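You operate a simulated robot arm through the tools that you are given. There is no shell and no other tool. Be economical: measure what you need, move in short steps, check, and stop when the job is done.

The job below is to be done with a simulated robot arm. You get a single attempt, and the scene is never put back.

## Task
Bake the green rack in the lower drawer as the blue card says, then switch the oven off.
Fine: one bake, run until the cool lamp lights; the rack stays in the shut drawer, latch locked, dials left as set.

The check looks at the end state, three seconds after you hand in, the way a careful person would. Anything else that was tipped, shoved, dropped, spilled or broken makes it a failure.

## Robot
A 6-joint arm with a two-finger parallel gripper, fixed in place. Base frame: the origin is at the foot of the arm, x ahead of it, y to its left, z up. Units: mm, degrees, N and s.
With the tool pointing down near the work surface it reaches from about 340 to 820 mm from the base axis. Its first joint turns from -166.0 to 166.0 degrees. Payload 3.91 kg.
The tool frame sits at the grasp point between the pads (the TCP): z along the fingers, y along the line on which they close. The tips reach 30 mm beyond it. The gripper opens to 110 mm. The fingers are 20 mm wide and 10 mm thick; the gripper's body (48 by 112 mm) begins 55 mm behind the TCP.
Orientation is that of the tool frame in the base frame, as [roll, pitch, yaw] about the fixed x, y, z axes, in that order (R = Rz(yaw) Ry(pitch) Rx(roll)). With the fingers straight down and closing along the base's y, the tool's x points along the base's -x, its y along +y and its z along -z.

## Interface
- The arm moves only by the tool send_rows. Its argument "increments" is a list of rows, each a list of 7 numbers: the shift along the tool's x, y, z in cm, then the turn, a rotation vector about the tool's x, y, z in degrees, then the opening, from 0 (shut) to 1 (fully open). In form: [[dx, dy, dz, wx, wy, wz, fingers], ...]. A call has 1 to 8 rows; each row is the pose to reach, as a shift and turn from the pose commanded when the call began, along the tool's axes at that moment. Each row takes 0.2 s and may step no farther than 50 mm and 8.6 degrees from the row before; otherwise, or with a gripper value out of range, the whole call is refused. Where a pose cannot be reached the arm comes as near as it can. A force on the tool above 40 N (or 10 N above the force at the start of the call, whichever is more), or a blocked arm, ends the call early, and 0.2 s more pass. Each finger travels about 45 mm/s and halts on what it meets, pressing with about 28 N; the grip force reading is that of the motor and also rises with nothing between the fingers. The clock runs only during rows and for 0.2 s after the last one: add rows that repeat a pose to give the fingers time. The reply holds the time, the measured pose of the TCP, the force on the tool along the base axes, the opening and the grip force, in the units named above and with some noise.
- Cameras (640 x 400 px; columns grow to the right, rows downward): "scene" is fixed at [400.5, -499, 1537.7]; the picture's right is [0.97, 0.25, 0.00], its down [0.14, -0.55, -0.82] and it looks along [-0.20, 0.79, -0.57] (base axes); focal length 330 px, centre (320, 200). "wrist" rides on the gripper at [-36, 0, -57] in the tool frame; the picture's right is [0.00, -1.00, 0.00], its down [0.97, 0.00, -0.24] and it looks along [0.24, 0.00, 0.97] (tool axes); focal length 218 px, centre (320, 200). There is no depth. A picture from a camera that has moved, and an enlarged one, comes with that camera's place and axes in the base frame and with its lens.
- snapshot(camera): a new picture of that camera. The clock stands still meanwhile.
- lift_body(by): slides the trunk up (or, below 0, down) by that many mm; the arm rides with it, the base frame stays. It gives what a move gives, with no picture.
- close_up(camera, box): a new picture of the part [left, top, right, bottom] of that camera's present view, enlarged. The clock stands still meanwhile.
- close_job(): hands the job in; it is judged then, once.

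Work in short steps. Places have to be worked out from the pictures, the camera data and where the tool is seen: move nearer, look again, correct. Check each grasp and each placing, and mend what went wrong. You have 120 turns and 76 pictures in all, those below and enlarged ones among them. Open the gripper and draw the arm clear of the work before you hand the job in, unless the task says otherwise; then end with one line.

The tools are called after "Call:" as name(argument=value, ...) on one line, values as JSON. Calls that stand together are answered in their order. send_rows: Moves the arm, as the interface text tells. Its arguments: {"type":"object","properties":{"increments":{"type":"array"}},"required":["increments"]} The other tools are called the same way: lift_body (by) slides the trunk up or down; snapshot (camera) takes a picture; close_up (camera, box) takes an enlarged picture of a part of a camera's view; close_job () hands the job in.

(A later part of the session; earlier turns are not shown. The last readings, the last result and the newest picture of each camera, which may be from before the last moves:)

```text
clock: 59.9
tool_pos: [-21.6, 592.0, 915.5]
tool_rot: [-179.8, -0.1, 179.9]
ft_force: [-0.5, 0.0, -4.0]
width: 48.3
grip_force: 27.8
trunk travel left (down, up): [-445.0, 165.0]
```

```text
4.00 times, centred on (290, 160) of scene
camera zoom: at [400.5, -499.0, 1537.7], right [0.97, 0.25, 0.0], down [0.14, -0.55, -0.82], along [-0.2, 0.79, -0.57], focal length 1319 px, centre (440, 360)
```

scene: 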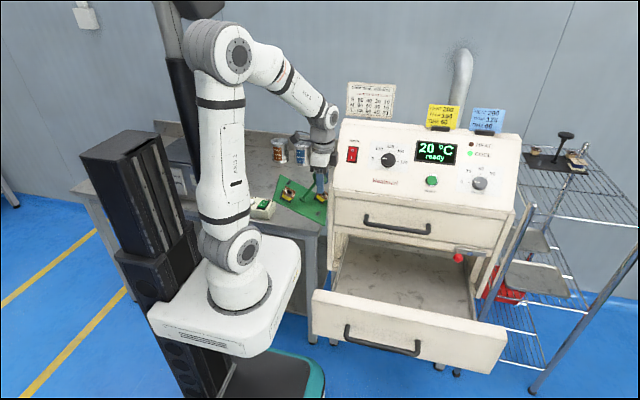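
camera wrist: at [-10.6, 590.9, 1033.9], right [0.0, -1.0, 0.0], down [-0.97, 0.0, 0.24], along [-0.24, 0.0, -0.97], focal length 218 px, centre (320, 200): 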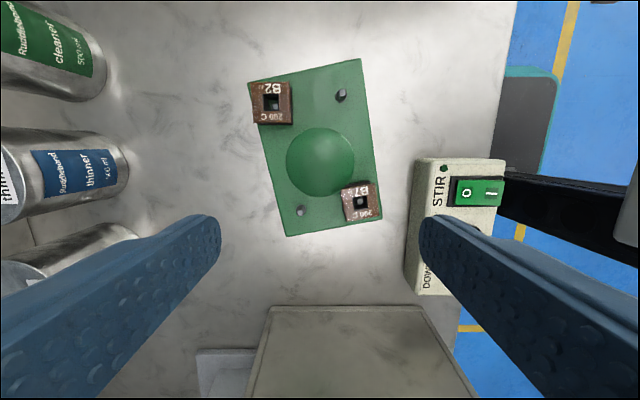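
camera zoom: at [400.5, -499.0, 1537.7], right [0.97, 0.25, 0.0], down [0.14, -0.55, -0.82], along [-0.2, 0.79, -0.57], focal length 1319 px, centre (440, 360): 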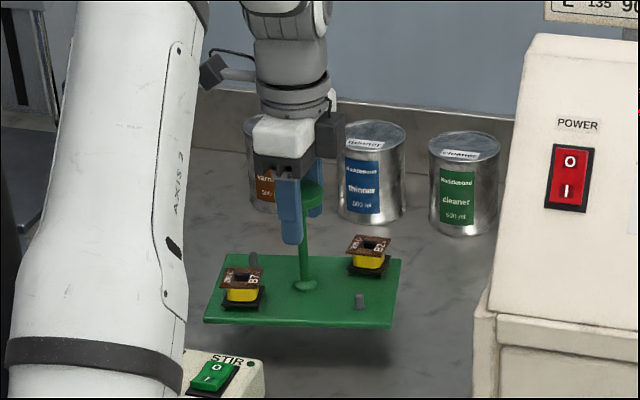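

It hangs level with 4 N load. I'll square its yaw, raise the trunk for a high path, and go round the oven corner with more clearance.

Call:
lift_body(by=165)

Call:
send_rows(increments=[[0, 0, -0.8, 0, 0, 1, 0], [0, 0, -2, 0, 0, 2, 0], [0, 0, -3.2, 0, 0, 3, 0], [0, 0, -4.4, 0, 0, 4, 0], [0, 0, -5.6, 0, 0, 5, 0], [0, 0, -6.8, 0, 0, 6, 0], [0, 0, -7.6, 0, 0, 7, 0], [0, 0, -8, 0, 0, 8, 0]])

Call:
snapshot(camera="wrist")

```text
clock: 61.8
tool_pos: [-20.0, 593.3, 1079.4]
tool_rot: [-179.9, 0.1, 179.8]
ft_force: [-0.1, 0.4, -3.6]
width: 47.9
grip_force: 28.1
trunk travel left (down, up): [-610.0, 0.0]
```

```text
clock: 63.5
tool_pos: [-20.4, 592.4, 1160.6]
tool_rot: [-179.9, 0.0, 171.9]
ft_force: [0.7, -0.5, -4.4]
width: 48.0
grip_force: 27.7
trunk travel left (down, up): [-610.0, 0.0]
```

```text
39 pictures are left
camera wrist: at [15.9, 588.4, 1217.8], right [-0.14, -0.99, 0.0], down [-0.96, 0.14, 0.24], along [-0.24, 0.03, -0.97], focal length 218 px, centre (320, 200)
```

wrist: 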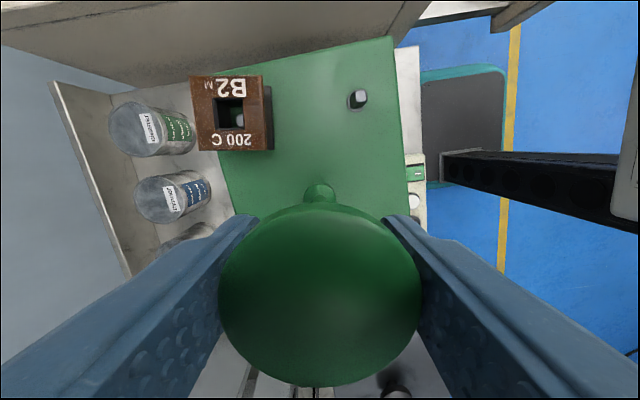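

Rack squared and still level. I'll follow waypoints (60,425) then (200,320).

Call:
send_rows(increments=[[-0.5, -0.75, 0, 0, 0, 0, 0], [-1.7, -2.55, 0, 0, 0, 0, 0], [-3.3, -4.95, 0, 0, 0, 0, 0], [-5.1, -7.65, 0, 0, 0, 0, 0], [-6.9, -10.35, 0, 0, 0, 0, 0], [-8.5, -12.75, 0, 0, 0, 0, 0], [-9.7, -14.55, 0, 0, 0, 0, 0], [-10.27, -15.4, 0, 0, 0, 0, 0]])

Call:
send_rows(increments=[[-0.8, -0.43, 0, 0, 0, 0, 0], [-2.6, -1.4, 0, 0, 0, 0, 0], [-5, -2.7, 0, 0, 0, 0, 0], [-7.6, -4.1, 0, 0, 0, 0, 0], [-10.2, -5.5, 0, 0, 0, 0, 0], [-12.6, -6.8, 0, 0, 0, 0, 0], [-14.4, -7.9, 0, 0, 0, 0, 0], [-15.3, -8.4, 0, 0, 0, 0, 0]])

Call:
snapshot(camera="scene")

```text
clock: 65.3
tool_pos: [60.2, 425.4, 1150.9]
tool_rot: [-178.4, 0.2, 172.0]
ft_force: [0.1, -0.5, -3.6]
width: 48.1
grip_force: 27.8
trunk travel left (down, up): [-610.0, 0.0]
```

```text
clock: 67.2
tool_pos: [199.6, 321.7, 1160.8]
tool_rot: [-179.9, 0.1, 172.0]
ft_force: [-0.8, 0.5, -3.8]
width: 48.0
grip_force: 28.0
trunk travel left (down, up): [-610.0, 0.0]
```

```text
38 pictures are left
```

scene: 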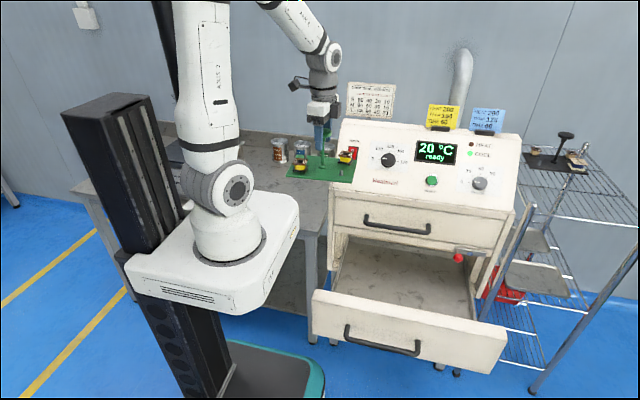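

Rack is level. Next leg: over the open drawer at about (432, 222).

Call:
send_rows(increments=[[-1.2, -0.3, 0, 0, 0, 0, 0], [-4, -1.1, 0, 0, 0, 0, 0], [-7.7, -2, 0, 0, 0, 0, 0], [-11.8, -3.1, 0, 0, 0, 0, 0], [-15.9, -4.2, 0, 0, 0, 0, 0], [-19.8, -5.2, 0, 0, 0, 0, 0], [-22.8, -6, 0, 0, 0, 0, 0], [-24.3, -6.4, 0, 0, 0, 0, 0]])

Call:
lift_body(by=-250)

Call:
snapshot(camera="scene")

Call:
snapshot(camera="wrist")

```text
clock: 69.0
tool_pos: [431.5, 223.7, 1160.8]
tool_rot: [-179.9, 0.0, 172.0]
ft_force: [-0.1, 0.0, -3.8]
width: 47.8
grip_force: 27.9
trunk travel left (down, up): [-610.0, 0.0]
```

```text
clock: 71.5
tool_pos: [429.5, 225.4, 910.2]
tool_rot: [-179.9, -0.1, 172.0]
ft_force: [1.3, -1.0, -3.6]
width: 48.2
grip_force: 27.9
trunk travel left (down, up): [-360.0, 250.0]
```

```text
37 pictures are left
```

scene: 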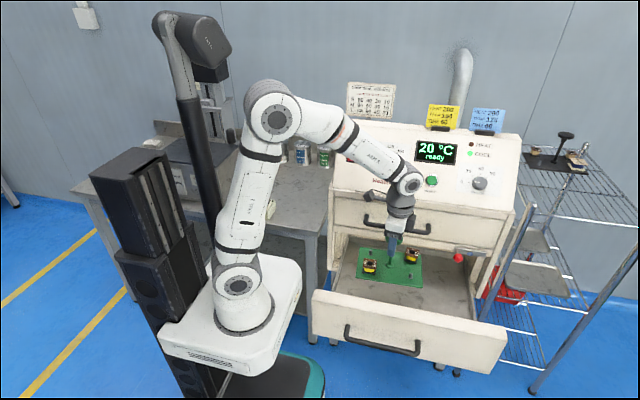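

```text
36 pictures are left
camera wrist: at [466.2, 219.6, 968.2], right [-0.14, -0.99, 0.0], down [-0.96, 0.14, 0.24], along [-0.24, 0.03, -0.97], focal length 218 px, centre (320, 200)
```

wrist: 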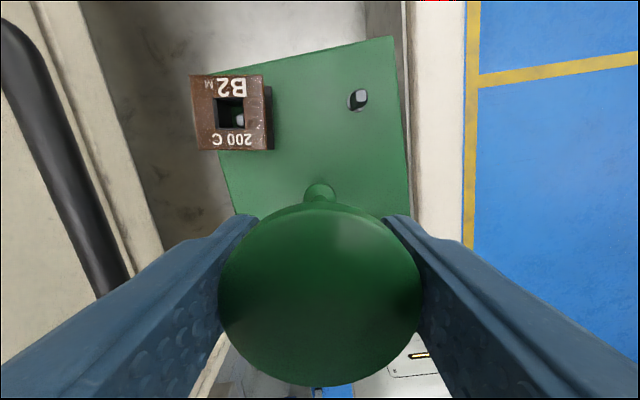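

The rack hangs level above the tray with clearance front and back. I'll shift 10 mm toward +y, lower the trunk 130, and look.

Call:
send_rows(increments=[[0.07, 0.5, 0, 0, 0, 0, 0], [0.14, 1, 0, 0, 0, 0, 0]])

Call:
lift_body(by=-130)

Call:
close_up(camera="scene", box=[310, 180, 510, 320])

```text
clock: 72.1
tool_pos: [431.3, 233.9, 911.1]
tool_rot: [-179.9, 0.0, 171.9]
ft_force: [-0.1, 0.5, -3.9]
width: 47.9
grip_force: 29.0
trunk travel left (down, up): [-360.0, 250.0]
```

```text
clock: 73.7
tool_pos: [429.7, 234.3, 781.8]
tool_rot: [-180.0, 0.0, 171.8]
ft_force: [-0.5, 0.1, -3.5]
width: 47.8
grip_force: 28.5
trunk travel left (down, up): [-230.0, 380.0]
```

```text
2.86 times, centred on (410, 250) of scene
camera zoom: at [400.5, -499.0, 1537.7], right [0.97, 0.25, 0.0], down [0.14, -0.55, -0.82], along [-0.2, 0.79, -0.57], focal length 942 px, centre (63, 57)
```

zoom: 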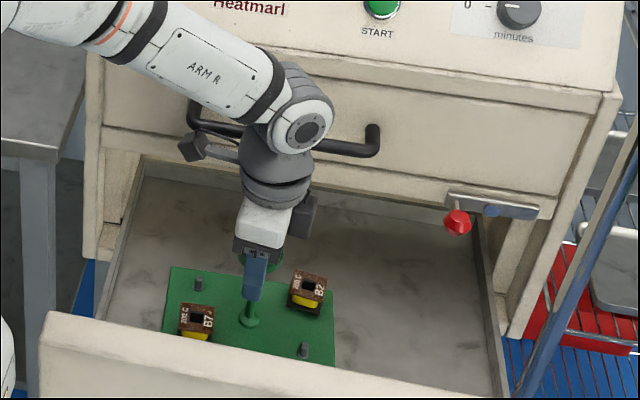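

Clear inside the drawer. I'll lower with the arm in 8 mm steps; the force limit guards the touch-down.

Call:
send_rows(increments=[[0, 0, 0.8, 0, 0, 0, 0], [0, 0, 1.6, 0, 0, 0, 0], [0, 0, 2.4, 0, 0, 0, 0], [0, 0, 3.2, 0, 0, 0, 0], [0, 0, 3.8, 0, 0, 0, 0], [0, 0, 4.4, 0, 0, 0, 0]])

Call:
close_up(camera="scene", box=[310, 180, 510, 320])

```text
clock: 75.1
tool_pos: [430.8, 233.8, 735.8]
tool_rot: [-179.9, 0.0, 171.9]
ft_force: [-1.0, 0.1, -2.6]
width: 47.7
grip_force: 28.0
trunk travel left (down, up): [-230.0, 380.0]
```

```text
2.86 times, centred on (410, 250) of scene
camera zoom: at [400.5, -499.0, 1537.7], right [0.97, 0.25, 0.0], down [0.14, -0.55, -0.82], along [-0.2, 0.79, -0.57], focal length 942 px, centre (63, 57)
```

zoom: 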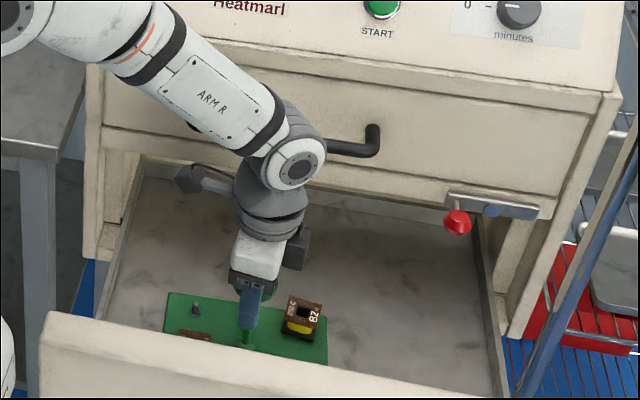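

Not touching yet (plate underside near 630). I'll continue in small steps.

Call:
send_rows(increments=[[0, 0, 0.4, 0, 0, 0, 0], [0, 0, 0.8, 0, 0, 0, 0], [0, 0, 1.2, 0, 0, 0, 0], [0, 0, 1.6, 0, 0, 0, 0], [0, 0, 2.0, 0, 0, 0, 0], [0, 0, 2.3, 0, 0, 0, 0]])

```text
clock: 76.3
tool_pos: [431.2, 233.9, 722.2]
tool_rot: [179.8, 0.4, 172.0]
ft_force: [-4.7, 0.0, 22.3]
width: 48.0
grip_force: 27.9
trunk travel left (down, up): [-230.0, 380.0]
stopped in row 6: the force on the tool passed its limit (the readings are from after the stop); the commanded pose is now the measured one
```

Touch-down at TCP z≈722, so the tray floor is near 616. I'll open and raise straight up, then check.

Call:
send_rows(increments=[[0, 0, 0, 0, 0, 0, 0.4], [0, 0, 0, 0, 0, 0, 0.7], [0, 0, 0, 0, 0, 0, 0.7], [0, 0, 0, 0, 0, 0, 0.7], [0, 0, -2, 0, 0, 0, 0.7], [0, 0, -5, 0, 0, 0, 0.7], [0, 0, -8, 0, 0, 0, 0.7]])

Call:
lift_body(by=300)

Call:
snapshot(camera="wrist")

```text
clock: 77.9
tool_pos: [431.5, 234.9, 798.1]
tool_rot: [180.0, 0.2, 172.1]
ft_force: [-0.3, 1.1, -0.4]
width: 77.0
grip_force: 0.0
trunk travel left (down, up): [-230.0, 380.0]
```

```text
clock: 80.9
tool_pos: [432.0, 233.7, 1098.7]
tool_rot: [179.8, 0.3, 172.0]
ft_force: [0.2, 1.1, 0.2]
width: 77.0
grip_force: 0.1
trunk travel left (down, up): [-530.0, 80.0]
```

```text
33 pictures are left
camera wrist: at [467.8, 229.7, 1155.8], right [-0.14, -0.99, 0.0], down [-0.96, 0.14, 0.24], along [-0.23, 0.03, -0.97], focal length 218 px, centre (320, 200)
```

wrist: 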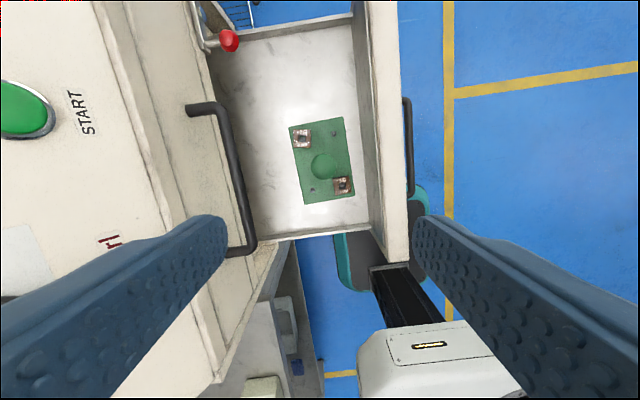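

The rack sits well inside the drawer, with both coils on. I'll go back to the horizontal handle-grip pose in front of the drawer.

Call:
send_rows(increments=[[0.4, -2.9, 0, 0, 0, -2, 0.8], [0.8, -5.8, 0, 0, 0, -4, 0.8], [1.2, -8.7, 0, 0, 0, -6, 0.8], [1.6, -11.6, 0, 0, 0, -8, 0.8], [2.0, -14.5, 0, 0, 0, -8, 0.8], [2.6, -18.6, 0, 0, 0, -8, 0.8]])

Call:
send_rows(increments=[[0, -1, 0, -8.5, 0, 0, 0.8], [0, -2, 0, -17, 0, 0, 0.8], [0, -3, 0, -25.5, 0, 0, 0.8], [0, -4, 0, -34, 0, 0, 0.8], [0, -5, 0, -42.5, 0, 0, 0.8], [0, -6, 0, -51, 0, 0, 0.8], [0, -7, 0, -59.5, 0, 0, 0.8], [0, -8, 0, -68, 0, 0, 0.8]])

Call:
send_rows(increments=[[0, 0, 0, -7.5, 0, 0, 0.8], [0, 0, 0, -15, 0, 0, 0.8], [0, 0, 0, -22, 0, 0, 0.8]])

```text
clock: 82.3
tool_pos: [380.9, 50.6, 1096.5]
tool_rot: [-180.0, 0.2, 179.9]
ft_force: [-0.3, -0.4, 0.0]
width: 87.8
grip_force: 0.1
trunk travel left (down, up): [-530.0, 80.0]
```

```text
clock: 84.1
tool_pos: [380.7, -27.0, 1097.4]
tool_rot: [111.7, 0.3, 179.9]
ft_force: [0.2, 0.0, -0.2]
width: 87.9
grip_force: 0.1
trunk travel left (down, up): [-530.0, 80.0]
```

```text
clock: 84.9
tool_pos: [380.4, -25.1, 1096.9]
tool_rot: [89.9, 0.3, -179.9]
ft_force: [0.3, -0.9, 0.1]
width: 88.1
grip_force: 0.1
trunk travel left (down, up): [-530.0, 80.0]
```

Now shift to x≈433 and lower to handle height.

Call:
send_rows(increments=[[-2.6, 0, -1, 0, 0, 0, 0.8], [-5.3, 0, -1, 0, 0, 0, 0.8]])

Call:
lift_body(by=-400)

Call:
send_rows(increments=[[0, -1, 0, 0, 0, 0, 0.8], [0, -2.1, 0, 0, 0, 0, 0.8]])

Call:
snapshot(camera="wrist")

```text
clock: 85.5
tool_pos: [434.8, -39.3, 1096.2]
tool_rot: [90.0, 0.2, 180.0]
ft_force: [-0.2, -0.2, 0.5]
width: 88.0
grip_force: 0.0
trunk travel left (down, up): [-530.0, 80.0]
```

```text
clock: 89.3
tool_pos: [433.5, -37.9, 697.0]
tool_rot: [90.0, 0.3, -179.9]
ft_force: [0.1, 0.2, 0.1]
width: 87.8
grip_force: 0.1
trunk travel left (down, up): [-130.0, 480.0]
```

```text
clock: 90.0
tool_pos: [433.4, -38.2, 674.5]
tool_rot: [90.1, 0.4, -180.0]
ft_force: [-1.1, 0.5, -0.1]
width: 88.2
grip_force: 0.1
trunk travel left (down, up): [-130.0, 480.0]
```

```text
32 pictures are left
camera wrist: at [470.3, -95.8, 675.1], right [0.0, 0.0, -1.0], down [-0.97, -0.24, 0.0], along [-0.24, 0.97, 0.0], focal length 218 px, centre (320, 200)
```

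wrist: 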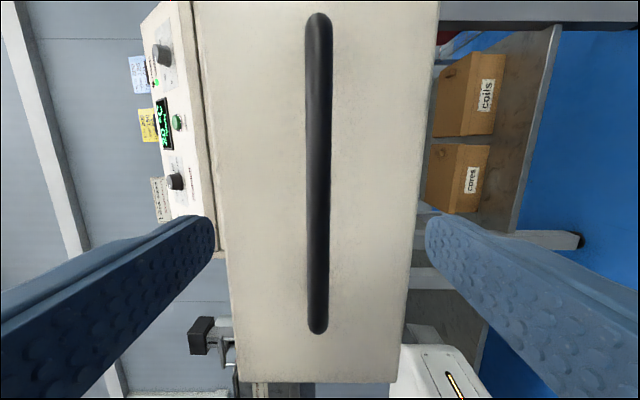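

The bar is aligned between the fingers. I'll move in 88 mm and close on it.

Call:
send_rows(increments=[[0, 0, 3, 0, 0, 0, 0.8], [0, 0, 6, 0, 0, 0, 0.8], [0, 0, 8.8, 0, 0, 0, 0.8], [0, 0, 8.8, 0, 0, 0, 0.4], [0, 0, 8.8, 0, 0, 0, 0], [0, 0, 8.8, 0, 0, 0, 0], [0, 0, 8.8, 0, 0, 0, 0], [0, 0, 8.8, 0, 0, 0, 0]])

```text
clock: 91.8
tool_pos: [434.4, 48.8, 675.6]
tool_rot: [90.1, 0.2, 180.0]
ft_force: [-0.4, 0.7, 0.8]
width: 15.9
grip_force: 34.8
trunk travel left (down, up): [-130.0, 480.0]
```

Gripped. I'll push the drawer in smoothly, in two legs.

Call:
send_rows(increments=[[0, 0, 0.6, 0, 0, 0, 0], [0, 0, 2, 0, 0, 0, 0], [0, 0, 4, 0, 0, 0, 0], [0, 0, 6, 0, 0, 0, 0], [0, 0, 8, 0, 0, 0, 0], [0, 0, 10, 0, 0, 0, 0], [0, 0, 12, 0, 0, 0, 0], [0, 0, 14, 0, 0, 0, 0]])

Call:
send_rows(increments=[[0, 0, 2, 0, 0, 0, 0], [0, 0, 4, 0, 0, 0, 0], [0, 0, 6, 0, 0, 0, 0], [0, 0, 8, 0, 0, 0, 0], [0, 0, 10, 0, 0, 0, 0], [0, 0, 12, 0, 0, 0, 0], [0, 0, 13.5, 0, 0, 0, 0], [0, 0, 14.5, 0, 0, 0, 0]])

Call:
snapshot(camera="scene")

```text
clock: 93.5
tool_pos: [434.5, 190.6, 675.5]
tool_rot: [90.0, 0.1, -179.9]
ft_force: [-18.9, 2.4, -19.7]
width: 15.5
grip_force: 44.7
trunk travel left (down, up): [-130.0, 480.0]
```

```text
clock: 95.3
tool_pos: [434.6, 334.6, 675.8]
tool_rot: [89.9, 0.4, 179.9]
ft_force: [-5.8, 0.9, 0.3]
width: 15.7
grip_force: 44.6
trunk travel left (down, up): [-130.0, 480.0]
```

```text
31 pictures are left
```

scene: 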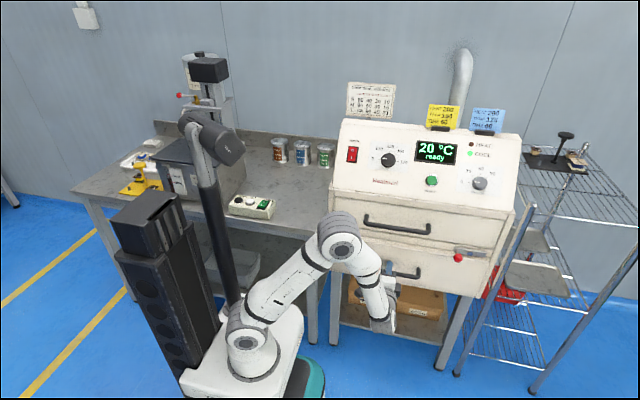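

Nearly shut. I'll push the last ~20 mm slowly until it stops.

Call:
send_rows(increments=[[0, 0, 0.5, 0, 0, 0, 0], [0, 0, 1.0, 0, 0, 0, 0], [0, 0, 1.5, 0, 0, 0, 0], [0, 0, 1.8, 0, 0, 0, 0], [0, 0, 2.1, 0, 0, 0, 0], [0, 0, 2.4, 0, 0, 0, 0]])

```text
clock: 96.9
tool_pos: [434.6, 355.8, 675.7]
tool_rot: [89.8, 0.1, 179.8]
ft_force: [-1.5, -20.4, 4.1]
width: 15.5
grip_force: 45.1
trunk travel left (down, up): [-130.0, 480.0]
stopped in row 6: the force on the tool passed its limit (the readings are from after the stop); the commanded pose is now the measured one
```

The drawer is shut against its stop. I'll release, back off, and move to face the latch knob at about (638, 345, 781).

Call:
send_rows(increments=[[0, 0, 0, 0, 0, 0, 0.3], [0, 0, 0, 0, 0, 0, 0.6], [0, 0, 0, 0, 0, 0, 0.6], [0, 0, -4, 0, 0, 0, 0.6], [0, 0, -8, 0, 0, 0, 0.6], [0, 0, -12, 0, 0, 0, 0.6], [0, 0, -15, 0, 0, 0, 0.6]])

Call:
lift_body(by=105)

Call:
send_rows(increments=[[-4.5, 0, 0, 0, 0, 0, 0.6], [-9, 0, 0, 0, 0, 0, 0.6], [-13.5, 0, 0, 0, 0, 0, 0.6], [-17, 0, 0, 0, 0, 0, 0.6], [-20.3, 0, 0, 0, 0, 0, 0.6]])

Call:
snapshot(camera="wrist")

```text
clock: 98.5
tool_pos: [434.0, 207.1, 676.6]
tool_rot: [90.2, 0.0, 179.8]
ft_force: [0.3, 0.3, 1.0]
width: 66.0
grip_force: 0.0
trunk travel left (down, up): [-130.0, 480.0]
```

```text
clock: 99.9
tool_pos: [433.6, 206.2, 781.1]
tool_rot: [90.1, 0.2, 179.9]
ft_force: [0.4, 0.4, 0.3]
width: 66.1
grip_force: 0.0
trunk travel left (down, up): [-235.0, 375.0]
```

```text
clock: 101.1
tool_pos: [637.9, 207.6, 780.9]
tool_rot: [89.9, 0.1, 179.8]
ft_force: [-0.8, 0.1, 0.4]
width: 65.9
grip_force: 0.0
trunk travel left (down, up): [-235.0, 375.0]
```

```text
30 pictures are left
camera wrist: at [672.8, 150.5, 781.0], right [0.0, 0.0, -1.0], down [-0.97, -0.24, 0.0], along [-0.24, 0.97, 0.0], focal length 218 px, centre (320, 200)
```

wrist: 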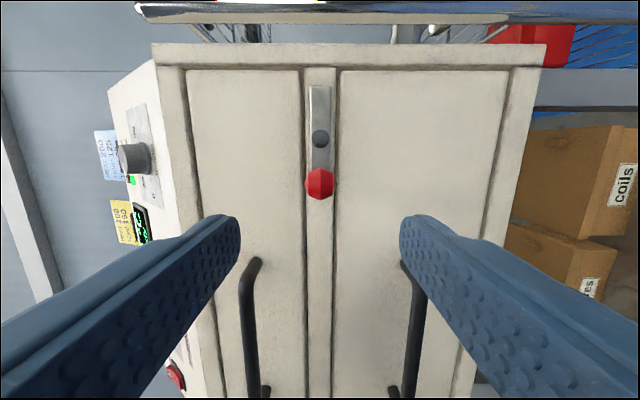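

The knob is at (639, 345, 782), pivot near (681, 781); the bar lies only on the rail, i.e. unlocked. I'll move in and close on the knob.

Call:
send_rows(increments=[[-0.1, 0.1, 4, 0, 0, 0, 0.6], [-0.1, 0.1, 8, 0, 0, 0, 0.6], [-0.1, 0.1, 11, 0, 0, 0, 0.6], [-0.1, 0.1, 13.3, 0, 0, 0, 0.6], [-0.1, 0.1, 13.3, 0, 0, 0, 0.3], [-0.1, 0.1, 13.3, 0, 0, 0, 0.1], [-0.1, 0.1, 13.3, 0, 0, 0, 0.1], [-0.1, 0.1, 13.3, 0, 0, 0, 0.1]])

Call:
close_up(camera="scene", box=[410, 200, 530, 290])

```text
clock: 102.9
tool_pos: [637.8, 338.4, 778.7]
tool_rot: [90.2, 0.0, 179.8]
ft_force: [-1.5, 2.1, -6.5]
width: 29.6
grip_force: 45.1
trunk travel left (down, up): [-235.0, 375.0]
```

```text
4.44 times, centred on (470, 245) of scene
camera zoom: at [400.5, -499.0, 1537.7], right [0.97, 0.25, 0.0], down [0.14, -0.55, -0.82], along [-0.2, 0.79, -0.57], focal length 1466 px, centre (-347, 0)
```

zoom: 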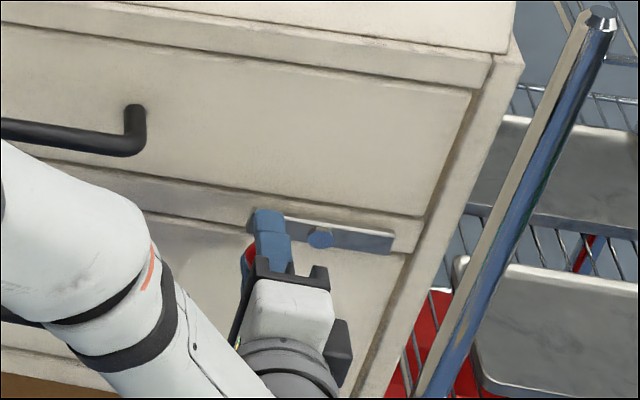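

Knob held. I'll test-turn it downward by 30° along the arc about the pivot.

Call:
send_rows(increments=[[-0.02, -0.37, 0, 0, 0, 0, 0.1], [-0.07, -0.75, 0, 0, 0, 0, 0.1], [-0.15, -1.1, 0, 0, 0, 0, 0.1], [-0.26, -1.47, 0, 0, 0, 0, 0.1], [-0.4, -1.8, 0, 0, 0, 0, 0.1], [-0.58, -2.15, 0, 0, 0, 0, 0.1]])

Call:
close_up(camera="scene", box=[410, 200, 530, 290])

```text
clock: 104.3
tool_pos: [643.7, 339.8, 763.7]
tool_rot: [90.0, 0.2, 179.8]
ft_force: [-7.6, -2.6, 14.1]
width: 29.5
grip_force: 44.9
trunk travel left (down, up): [-235.0, 375.0]
```

```text
4.44 times, centred on (470, 245) of scene
camera zoom: at [400.5, -499.0, 1537.7], right [0.97, 0.25, 0.0], down [0.14, -0.55, -0.82], along [-0.2, 0.79, -0.57], focal length 1466 px, centre (-347, 0)
```

zoom: 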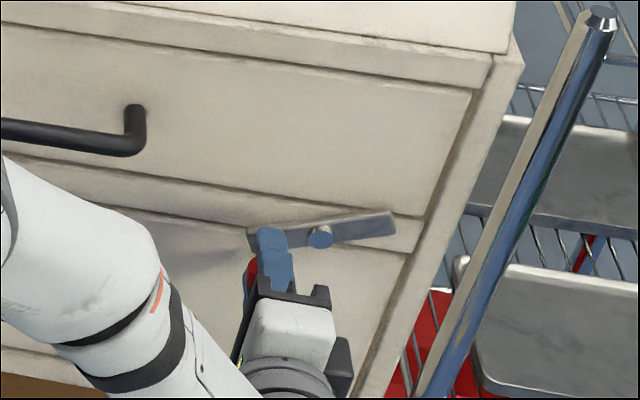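

The bar is turning. I'll continue along the arc to straight down.

Call:
send_rows(increments=[[-0.3, -0.6, 0, 0, 0, 0, 0.1], [-0.6, -1.08, 0, 0, 0, 0, 0.1], [-1.05, -1.45, 0, 0, 0, 0, 0.1], [-1.5, -1.8, 0, 0, 0, 0, 0.1], [-2.0, -2.05, 0, 0, 0, 0, 0.1], [-2.5, -2.25, 0, 0, 0, 0, 0.1], [-3.1, -2.4, 0, 0, 0, 0, 0.1], [-3.7, -2.5, 0, 0, 0, 0, 0.1]])

Call:
close_up(camera="scene", box=[410, 200, 530, 290])

```text
clock: 106.1
tool_pos: [679.0, 338.9, 739.0]
tool_rot: [89.9, 0.3, -180.0]
ft_force: [-24.5, -7.9, 20.8]
width: 29.6
grip_force: 45.1
trunk travel left (down, up): [-235.0, 375.0]
```

```text
4.44 times, centred on (470, 245) of scene
camera zoom: at [400.5, -499.0, 1537.7], right [0.97, 0.25, 0.0], down [0.14, -0.55, -0.82], along [-0.2, 0.79, -0.57], focal length 1466 px, centre (-347, 0)
```

zoom: 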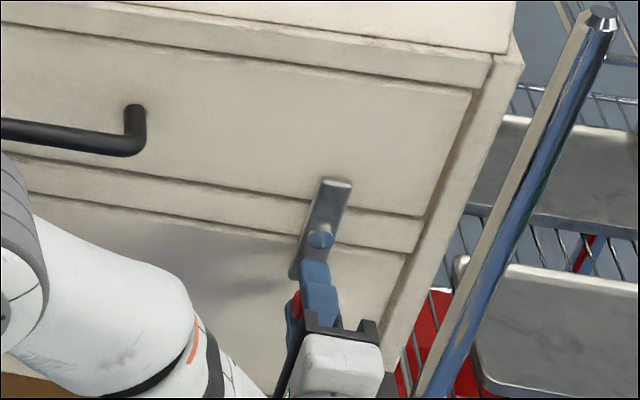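

Almost vertical. I'll press a few millimetres further to make sure it reaches its end, then release.

Call:
send_rows(increments=[[-0.3, 0, 0, 0, 0, 0, 0.1], [-0.6, 0.05, 0, 0, 0, 0, 0.1], [-0.9, 0.1, 0, 0, 0, 0, 0.1]])

Call:
send_rows(increments=[[0, 0, 0, 0, 0, 0, 0.3], [0, 0, 0, 0, 0, 0, 0.6], [0, 0, 0, 0, 0, 0, 0.6], [0, 0, -4, 0, 0, 0, 0.6], [0, 0, -8, 0, 0, 0, 0.6], [0, 0, -12, 0, 0, 0, 0.6]])

Call:
snapshot(camera="wrist")

```text
clock: 106.4
tool_pos: [679.0, 338.0, 740.0]
tool_rot: [89.7, 0.3, -179.6]
ft_force: [-21.9, -14.8, 12.4]
width: 29.6
grip_force: 45.2
trunk travel left (down, up): [-235.0, 375.0]
stopped in row 1: the force on the tool passed its limit (the readings are from after the stop); the commanded pose is now the measured one
```

```text
clock: 107.8
tool_pos: [684.4, 219.9, 736.0]
tool_rot: [90.0, 0.1, -179.9]
ft_force: [-0.1, -0.5, 0.8]
width: 65.9
grip_force: 0.1
trunk travel left (down, up): [-235.0, 375.0]
```

```text
26 pictures are left
camera wrist: at [720.7, 162.2, 736.0], right [0.0, 0.0, -1.0], down [-0.97, -0.24, 0.0], along [-0.24, 0.97, 0.0], focal length 218 px, centre (320, 200)
```

wrist: 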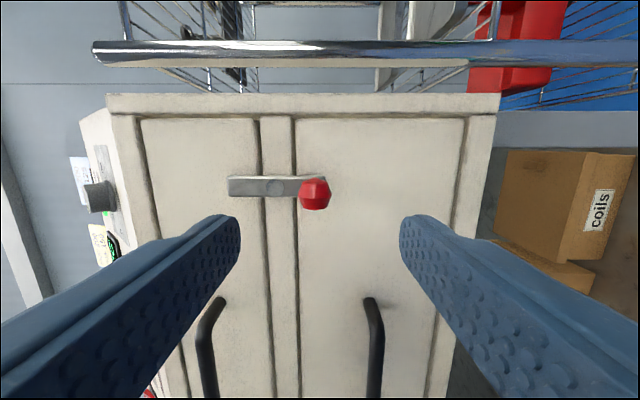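

The latch is locked across both drawers. From triangulation the time dial is near (661, 436, 1015), temperature dial (384, 455, 1043), START (524, 431, 1002), power switch (266, 463, 1044), panel leaning back about 35°. I'll rise and face the time dial.

Call:
lift_body(by=336)

Call:
send_rows(increments=[[0.4, 0, 1.5, 7, 0, 0, 0.7], [0.8, 0, 3, 14, 0, 0, 0.7], [1.2, 0, 5, 21, 0, 0, 0.7], [1.7, 0, 7, 28, 0, 0, 0.7], [2.3, 0, 10, 35, 0, 0, 0.7]])

Call:
snapshot(camera="wrist")

```text
clock: 111.1
tool_pos: [685.0, 219.0, 1071.8]
tool_rot: [90.0, 0.0, -179.9]
ft_force: [0.4, -0.7, -0.2]
width: 66.1
grip_force: 0.0
trunk travel left (down, up): [-571.0, 39.0]
```

```text
clock: 112.3
tool_pos: [660.6, 320.9, 1073.1]
tool_rot: [125.1, 0.0, -179.9]
ft_force: [0.6, 0.3, -0.5]
width: 77.0
grip_force: 0.0
trunk travel left (down, up): [-571.0, 39.0]
```

```text
25 pictures are left
camera wrist: at [696.6, 274.1, 1106.7], right [0.0, -0.57, -0.82], down [-0.97, -0.2, 0.14], along [-0.24, 0.79, -0.56], focal length 218 px, centre (320, 200)
```

wrist: 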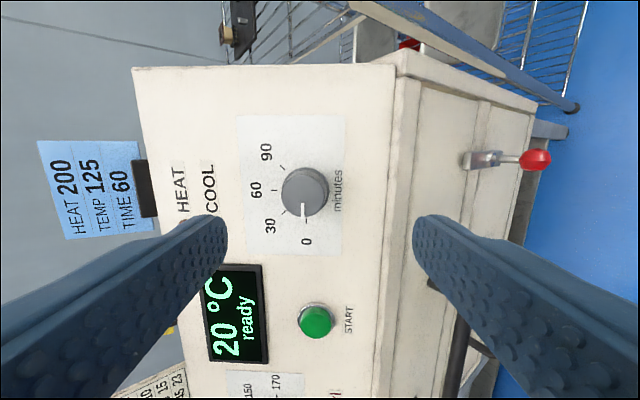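

The view is square to the panel; the time dial points at 0, knob about 42 mm wide, some 130 mm ahead and about 15 mm up-slope. I'll shift, go in 60 mm and look again.

Call:
send_rows(increments=[[0.3, 0.7, 2, 0, 0, 0, 0.7], [0.6, 1.4, 4, 0, 0, 0, 0.7], [0.7, 1.4, 6.5, 0, 0, 0, 0.7]])

Call:
snapshot(camera="wrist")

```text
clock: 113.1
tool_pos: [653.2, 382.1, 1044.8]
tool_rot: [125.0, 0.0, -179.9]
ft_force: [-0.2, 0.2, 0.0]
width: 76.9
grip_force: 0.0
trunk travel left (down, up): [-571.0, 39.0]
```

```text
24 pictures are left
camera wrist: at [689.6, 335.5, 1077.7], right [0.0, -0.57, -0.82], down [-0.97, -0.2, 0.14], along [-0.24, 0.79, -0.56], focal length 218 px, centre (320, 200)
```

wrist: 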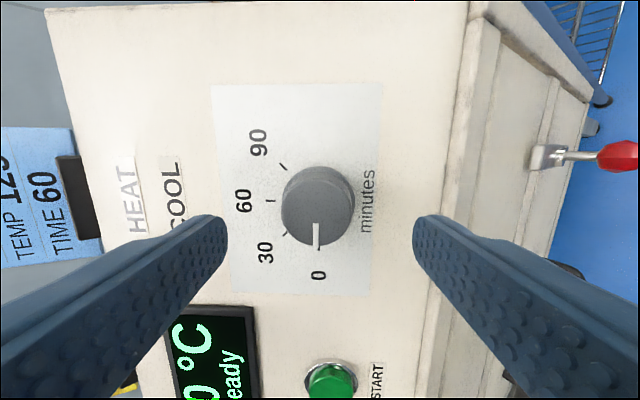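

The dial is centred between the fingers within a few mm, about 65 mm ahead. I'll go in 48 mm and close on it.

Call:
send_rows(increments=[[0, 0.1, 1.5, 0, 0, 0, 0.7], [0, 0.2, 3, 0, 0, 0, 0.7], [0, 0.2, 4, 0, 0, 0, 0.7], [0, 0.2, 4.8, 0, 0, 0, 0.7], [0, 0.2, 4.8, 0, 0, 0, 0.4], [0, 0.2, 4.8, 0, 0, 0, 0.2], [0, 0.2, 4.8, 0, 0, 0, 0.2], [0, 0.2, 4.8, 0, 0, 0, 0.2]])

Call:
snapshot(camera="wrist")

```text
clock: 114.3
tool_pos: [653.9, 411.4, 1020.0]
tool_rot: [125.3, -0.1, 179.8]
ft_force: [-15.5, -40.7, -1.6]
width: 62.7
grip_force: 12.4
trunk travel left (down, up): [-571.0, 39.0]
stopped in row 5: the force on the tool passed its limit (the readings are from after the stop); the commanded pose is now the measured one
```

```text
23 pictures are left
camera wrist: at [689.8, 364.0, 1052.8], right [0.0, -0.58, -0.82], down [-0.97, -0.19, 0.14], along [-0.24, 0.79, -0.56], focal length 218 px, centre (320, 200)
```

wrist: 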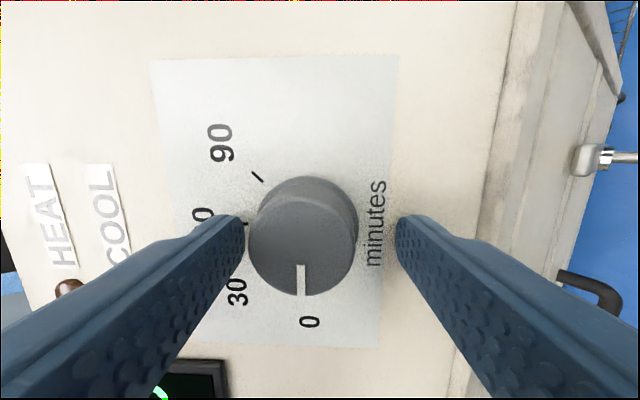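

A fingertip touched the panel and the knob sits about 6 mm up-slope from centre. I'll back off 4 mm, recentre and close.

Call:
send_rows(increments=[[0, 0, -0.4, 0, 0, 0, 0.7], [0, 0.6, -0.4, 0, 0, 0, 0.7], [0, 0.6, -0.4, 0, 0, 0, 0.5], [0, 0.6, -0.4, 0, 0, 0, 0.3], [0, 0.6, -0.4, 0, 0, 0, 0.2], [0, 0.6, -0.4, 0, 0, 0, 0.2], [0, 0.6, -0.4, 0, 0, 0, 0.2]])

```text
clock: 115.9
tool_pos: [655.8, 414.5, 1023.4]
tool_rot: [125.3, -0.2, 179.9]
ft_force: [-7.8, -32.1, -26.3]
width: 37.8
grip_force: 44.8
trunk travel left (down, up): [-571.0, 39.0]
```

Knob gripped (38 mm), with a side load up-slope. I'll relieve 2–3 mm and then turn clockwise.

Call:
send_rows(increments=[[0, -0.25, 0, 0, 0, 0, 0.2], [0, -0.25, 0, 0, 0, 0, 0.2]])

Call:
send_rows(increments=[[0, 0, 0, 0, 0, 8, 0.2], [0, 0, 0, 0, 0, 16, 0.2], [0, 0, 0, 0, 0, 24, 0.2], [0, 0, 0, 0, 0, 32, 0.2]])

Call:
snapshot(camera="wrist")

```text
clock: 116.5
tool_pos: [654.9, 414.9, 1022.6]
tool_rot: [125.3, -0.1, -180.0]
ft_force: [-5.8, -25.4, -23.8]
width: 37.5
grip_force: 44.4
trunk travel left (down, up): [-571.0, 39.0]
```

```text
clock: 117.5
tool_pos: [659.1, 414.5, 1022.4]
tool_rot: [129.9, -25.9, 159.8]
ft_force: [7.9, -29.3, -28.1]
width: 36.9
grip_force: 44.7
trunk travel left (down, up): [-571.0, 39.0]
```

```text
22 pictures are left
camera wrist: at [688.8, 355.8, 1040.3], right [-0.54, -0.49, -0.69], down [-0.82, 0.11, 0.56], along [-0.2, 0.87, -0.46], focal length 218 px, centre (320, 200)
```

wrist: 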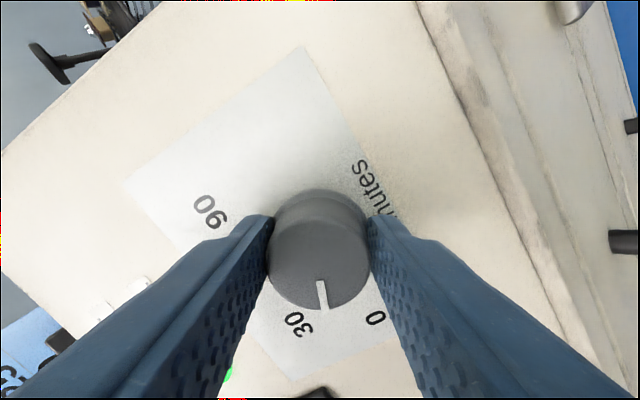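

The dial follows the gripper (about 32° so far). I'll turn the remaining 58°.

Call:
send_rows(increments=[[0, 0, 0, 0, 0, 8, 0.2], [0, 0, 0, 0, 0, 16, 0.2], [0, 0, 0, 0, 0, 24, 0.2], [0, 0, 0, 0, 0, 32, 0.2], [0, 0, 0, 0, 0, 40, 0.2], [0, 0, 0, 0, 0, 48, 0.2], [0, 0, 0, 0, 0, 56, 0.2], [0, 0, 0, 0, 0, 58, 0.2]])

Call:
snapshot(camera="wrist")

```text
clock: 119.3
tool_pos: [657.1, 413.4, 1023.6]
tool_rot: [-179.6, -54.8, 89.5]
ft_force: [1.3, -26.1, -26.6]
width: 37.0
grip_force: 45.4
trunk travel left (down, up): [-571.0, 39.0]
```

```text
21 pictures are left
camera wrist: at [657.0, 346.7, 1027.1], right [-1.0, 0.0, 0.0], down [0.0, 0.36, 0.93], along [0.0, 0.93, -0.36], focal length 218 px, centre (320, 200)
```

wrist: 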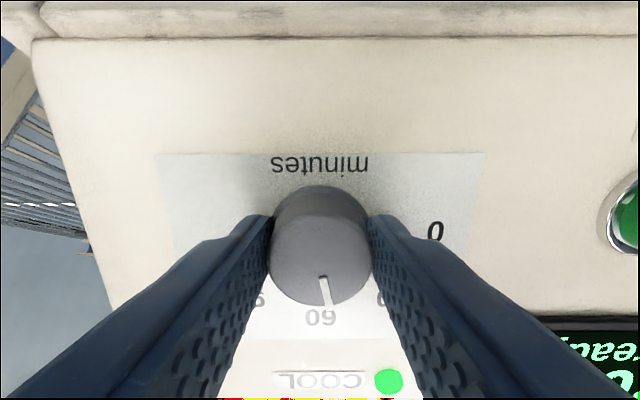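

The pointer sits about 8° short of 60 (some slip at the start). I'll turn 8° more, then release and back off to check.

Call:
send_rows(increments=[[0, 0, 0, 0, 0, 4, 0.2], [0, 0, 0, 0, 0, 8, 0.2], [0, 0, 0, 0, 0, 8, 0.2]])

Call:
send_rows(increments=[[0, 0, 0, 0, 0, 0, 0.4], [0, 0, 0, 0, 0, 0, 0.7], [0, 0, 0, 0, 0, 0, 0.7], [0, 0, -3, 0, 0, 0, 0.7], [0, 0, -6, 0, 0, 0, 0.7], [0, 0, -9, 0, 0, 0, 0.7]])

Call:
snapshot(camera="wrist")

```text
clock: 120.1
tool_pos: [656.8, 413.2, 1024.5]
tool_rot: [-168.5, -54.0, 76.0]
ft_force: [-1.3, -24.9, -25.3]
width: 37.1
grip_force: 44.8
trunk travel left (down, up): [-571.0, 39.0]
```

```text
clock: 121.5
tool_pos: [654.4, 342.7, 1075.5]
tool_rot: [-168.9, -54.0, 76.3]
ft_force: [0.1, -0.1, -0.4]
width: 77.1
grip_force: 0.0
trunk travel left (down, up): [-571.0, 39.0]
```

```text
20 pictures are left
camera wrist: at [650.2, 275.6, 1080.2], right [-0.99, 0.08, 0.11], down [0.13, 0.36, 0.92], along [0.03, 0.93, -0.36], focal length 218 px, centre (320, 200)
```

wrist: 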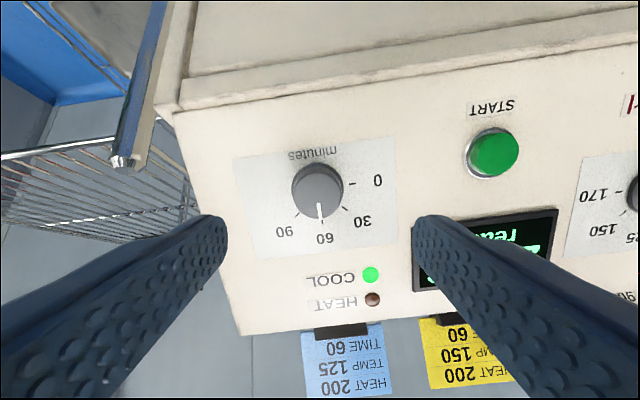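

I'll enlarge the dial to check the setting.

Call:
close_up(camera="wrist", box=[240, 130, 400, 260])

Call:
close_up(camera="scene", box=[450, 150, 510, 200])

```text
3.08 times, centred on (320, 195) of wrist
camera zoom: at [650.2, 275.6, 1080.2], right [-0.99, 0.08, 0.11], down [0.13, 0.36, 0.92], along [0.03, 0.93, -0.36], focal length 672 px, centre (320, 215)
```

zoom: 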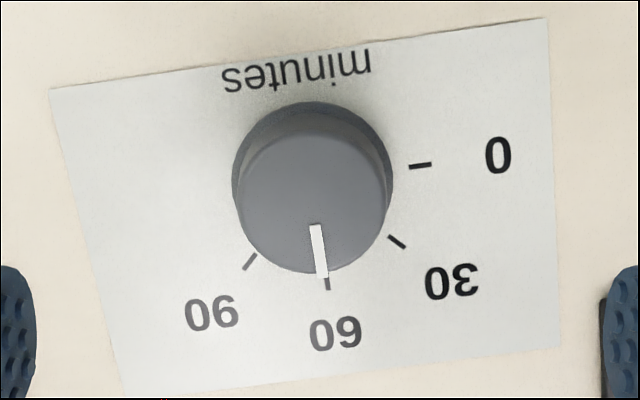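

```text
8.00 times, centred on (480, 175) of scene
camera zoom: at [400.5, -499.0, 1537.7], right [0.97, 0.25, 0.0], down [0.14, -0.55, -0.82], along [-0.2, 0.79, -0.57], focal length 2638 px, centre (-960, 400)
```

zoom: 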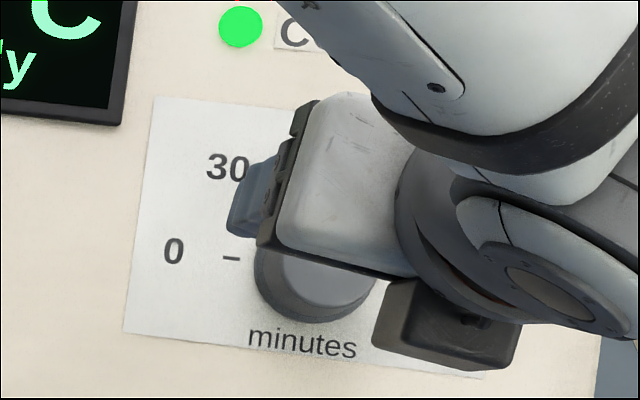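

The pointer is on the 60 tick. Now I'll unwind the wrist, then move to the temperature dial.

Call:
send_rows(increments=[[0, 0, 0, 0, 0, -8.5, 0.7], [0, 0, 0, 0, 0, -17, 0.7], [0, 0, 0, 0, 0, -25.5, 0.7], [0, 0, 0, 0, 0, -34, 0.7], [0, 0, 0, 0, 0, -42.5, 0.7], [0, 0, 0, 0, 0, -51, 0.7], [0, 0, 0, 0, 0, -59.5, 0.7], [0, 0, 0, 0, 0, -68, 0.7]])

Call:
send_rows(increments=[[0, 0, 0, 0, 0, -8, 0.7], [0, 0, 0, 0, 0, -16, 0.7], [0, 0, 0, 0, 0, -24, 0.7], [0, 0, 0, 0, 0, -31, 0.7]])

```text
clock: 123.3
tool_pos: [655.1, 344.4, 1076.8]
tool_rot: [129.1, -24.0, 161.7]
ft_force: [0.0, 0.8, 0.6]
width: 76.7
grip_force: 0.1
trunk travel left (down, up): [-571.0, 39.0]
```

```text
clock: 124.3
tool_pos: [655.3, 342.2, 1077.5]
tool_rot: [125.2, 0.9, -179.3]
ft_force: [0.3, -0.2, -0.6]
width: 76.9
grip_force: 0.1
trunk travel left (down, up): [-571.0, 39.0]
```

Now across to a standoff in front of the temperature dial.

Call:
send_rows(increments=[[4.6, 0.5, 0, 0, 0, 0, 0.7], [9.2, 1, 0, 0, 0, 0, 0.7], [13.8, 1.6, 0.5, 0, 0, 0, 0.7], [18.4, 2.1, 1, 0, 0, 0, 0.7], [23, 2.6, 1.5, 0, 0, 0, 0.7], [27.4, 3.1, 1.8, 0, 0, 0, 0.7]])

Call:
snapshot(camera="wrist")

```text
clock: 125.7
tool_pos: [378.9, 377.1, 1084.0]
tool_rot: [125.2, 0.9, -179.5]
ft_force: [-0.2, 0.0, 0.0]
width: 76.9
grip_force: 0.1
trunk travel left (down, up): [-571.0, 39.0]
```

```text
17 pictures are left
camera wrist: at [415.7, 330.3, 1117.8], right [0.02, -0.58, -0.82], down [-0.97, -0.2, 0.12], along [-0.24, 0.79, -0.56], focal length 218 px, centre (320, 200)
```

wrist: 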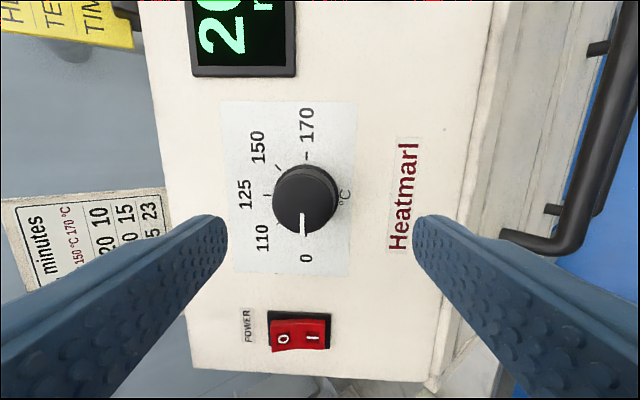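

The temperature dial is about 70 mm ahead and 12 mm up-slope. I'll go in 37 mm with that correction and grip.

Call:
send_rows(increments=[[-0.1, 0.6, 1, 0, 0, 0, 0.7], [-0.2, 1.1, 2, 0, 0, 0, 0.7], [-0.2, 1.1, 3, 0, 0, 0, 0.7], [-0.2, 1.1, 3.7, 0, 0, 0, 0.7], [-0.2, 1.1, 3.7, 0, 0, 0, 0.7]])

Call:
snapshot(camera="wrist")

```text
clock: 126.9
tool_pos: [383.2, 410.2, 1076.0]
tool_rot: [125.1, 0.9, -179.4]
ft_force: [-0.3, -1.1, 0.4]
width: 76.9
grip_force: 0.0
trunk travel left (down, up): [-571.0, 39.0]
```

```text
16 pictures are left
camera wrist: at [419.0, 363.8, 1109.6], right [0.02, -0.58, -0.82], down [-0.97, -0.2, 0.12], along [-0.24, 0.79, -0.56], focal length 218 px, centre (320, 200)
```

wrist: 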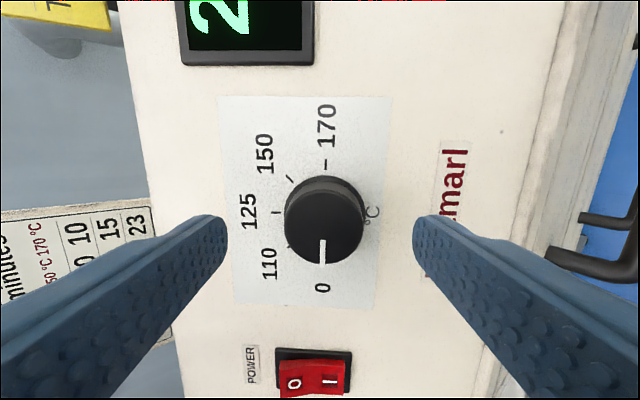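

The knob is larger (46 mm) and still about 64 mm ahead. I'll correct x by 5 mm, go in 34 mm and close.

Call:
send_rows(increments=[[0.3, 0.1, 1.2, 0, 0, 0, 0.7], [0.5, 0.1, 2.4, 0, 0, 0, 0.7], [0.5, 0.1, 3.4, 0, 0, 0, 0.7], [0.5, 0.1, 3.4, 0, 0, 0, 0.5], [0.5, 0.1, 3.4, 0, 0, 0, 0.3], [0.5, 0.1, 3.4, 0, 0, 0, 0.2], [0.5, 0.1, 3.4, 0, 0, 0, 0.2]])

Call:
snapshot(camera="wrist")

```text
clock: 128.5
tool_pos: [378.1, 435.0, 1055.2]
tool_rot: [125.4, 0.7, -179.5]
ft_force: [-3.2, -15.5, -22.8]
width: 41.3
grip_force: 45.7
trunk travel left (down, up): [-571.0, 39.0]
```

```text
15 pictures are left
camera wrist: at [413.7, 389.2, 1088.9], right [0.01, -0.58, -0.81], down [-0.97, -0.2, 0.13], along [-0.24, 0.79, -0.57], focal length 218 px, centre (320, 200)
```

wrist: 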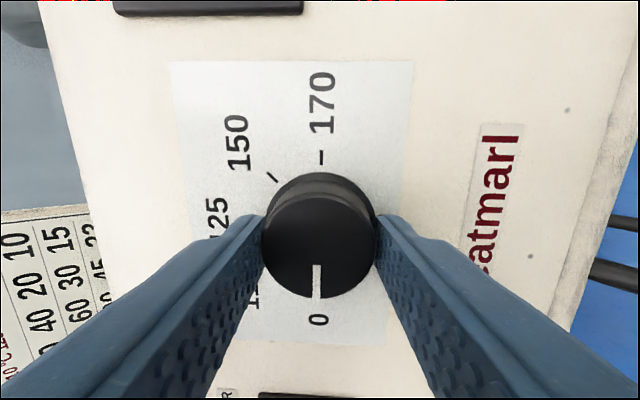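

Gripped well. I'll turn 92° clockwise and inspect.

Call:
send_rows(increments=[[0, 0, 0, 0, 0, 8, 0.2], [0, 0, 0, 0, 0, 16, 0.2], [0, 0, 0, 0, 0, 24, 0.2], [0, 0, 0, 0, 0, 32, 0.2], [0, 0, 0, 0, 0, 40, 0.2], [0, 0, 0, 0, 0, 48, 0.2], [0, 0, 0, 0, 0, 56, 0.2], [0, 0, 0, 0, 0, 64, 0.2]])

Call:
send_rows(increments=[[0, 0, 0, 0, 0, 8, 0.2], [0, 0, 0, 0, 0, 16, 0.2], [0, 0, 0, 0, 0, 24, 0.2], [0, 0, 0, 0, 0, 28, 0.2], [0, 0, 0, 0, 0, 28, 0.2]])

Call:
close_up(camera="wrist", box=[220, 130, 420, 330])

```text
clock: 130.3
tool_pos: [379.2, 437.8, 1057.4]
tool_rot: [147.4, -46.6, 131.1]
ft_force: [1.9, -18.5, -21.3]
width: 41.2
grip_force: 45.2
trunk travel left (down, up): [-571.0, 39.0]
```

```text
clock: 131.5
tool_pos: [379.3, 436.8, 1057.7]
tool_rot: [-178.5, -54.8, 88.0]
ft_force: [11.4, -15.3, -13.4]
width: 41.2
grip_force: 45.3
trunk travel left (down, up): [-571.0, 39.0]
```

```text
2.00 times, centred on (320, 230) of wrist
camera zoom: at [379.2, 370.0, 1061.4], right [-1.0, 0.01, 0.01], down [0.02, 0.36, 0.93], along [0.01, 0.93, -0.36], focal length 436 px, centre (320, 140)
```

zoom: 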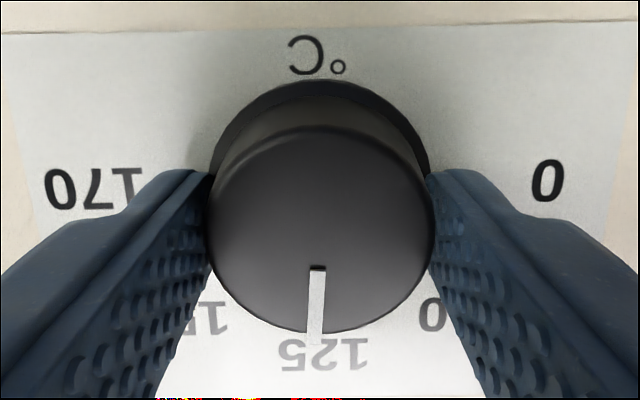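

The pointer is at 125, about 2° past. I'll turn back 2°, release, back off and check.

Call:
send_rows(increments=[[0, 0, 0, 0, 0, -1, 0.2], [0, 0, 0, 0, 0, -2, 0.2], [0, 0, 0, 0, 0, -2, 0.2]])

Call:
send_rows(increments=[[0, 0, 0, 0, 0, 0, 0.4], [0, 0, 0, 0, 0, 0, 0.7], [0, 0, 0, 0, 0, 0, 0.7], [0, 0, -3, 0, 0, 0, 0.7], [0, 0, -6, 0, 0, 0, 0.7], [0, 0, -9, 0, 0, 0, 0.7]])

Call:
close_up(camera="wrist", box=[200, 130, 440, 280])

```text
clock: 132.3
tool_pos: [380.6, 437.4, 1058.0]
tool_rot: [178.6, -54.9, 91.7]
ft_force: [13.4, -13.1, -10.5]
width: 41.0
grip_force: 45.2
trunk travel left (down, up): [-571.0, 39.0]
```

```text
clock: 133.7
tool_pos: [375.4, 362.7, 1109.5]
tool_rot: [178.4, -54.8, 91.8]
ft_force: [0.6, -0.2, 0.2]
width: 76.9
grip_force: 0.1
trunk travel left (down, up): [-571.0, 39.0]
```

```text
2.67 times, centred on (320, 205) of wrist
camera zoom: at [376.5, 295.9, 1113.8], right [-1.0, -0.01, -0.02], down [-0.02, 0.36, 0.93], along [0.0, 0.93, -0.36], focal length 582 px, centre (320, 187)
```

zoom: 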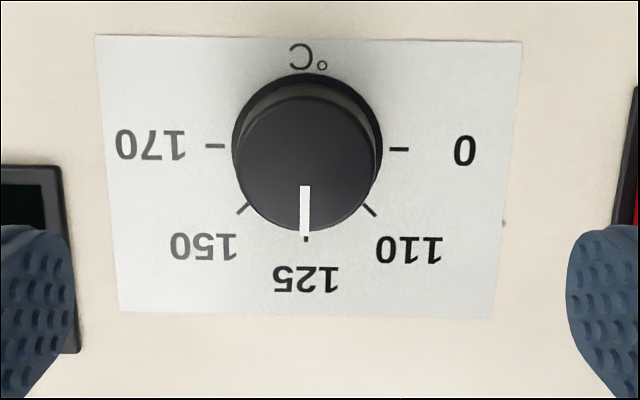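

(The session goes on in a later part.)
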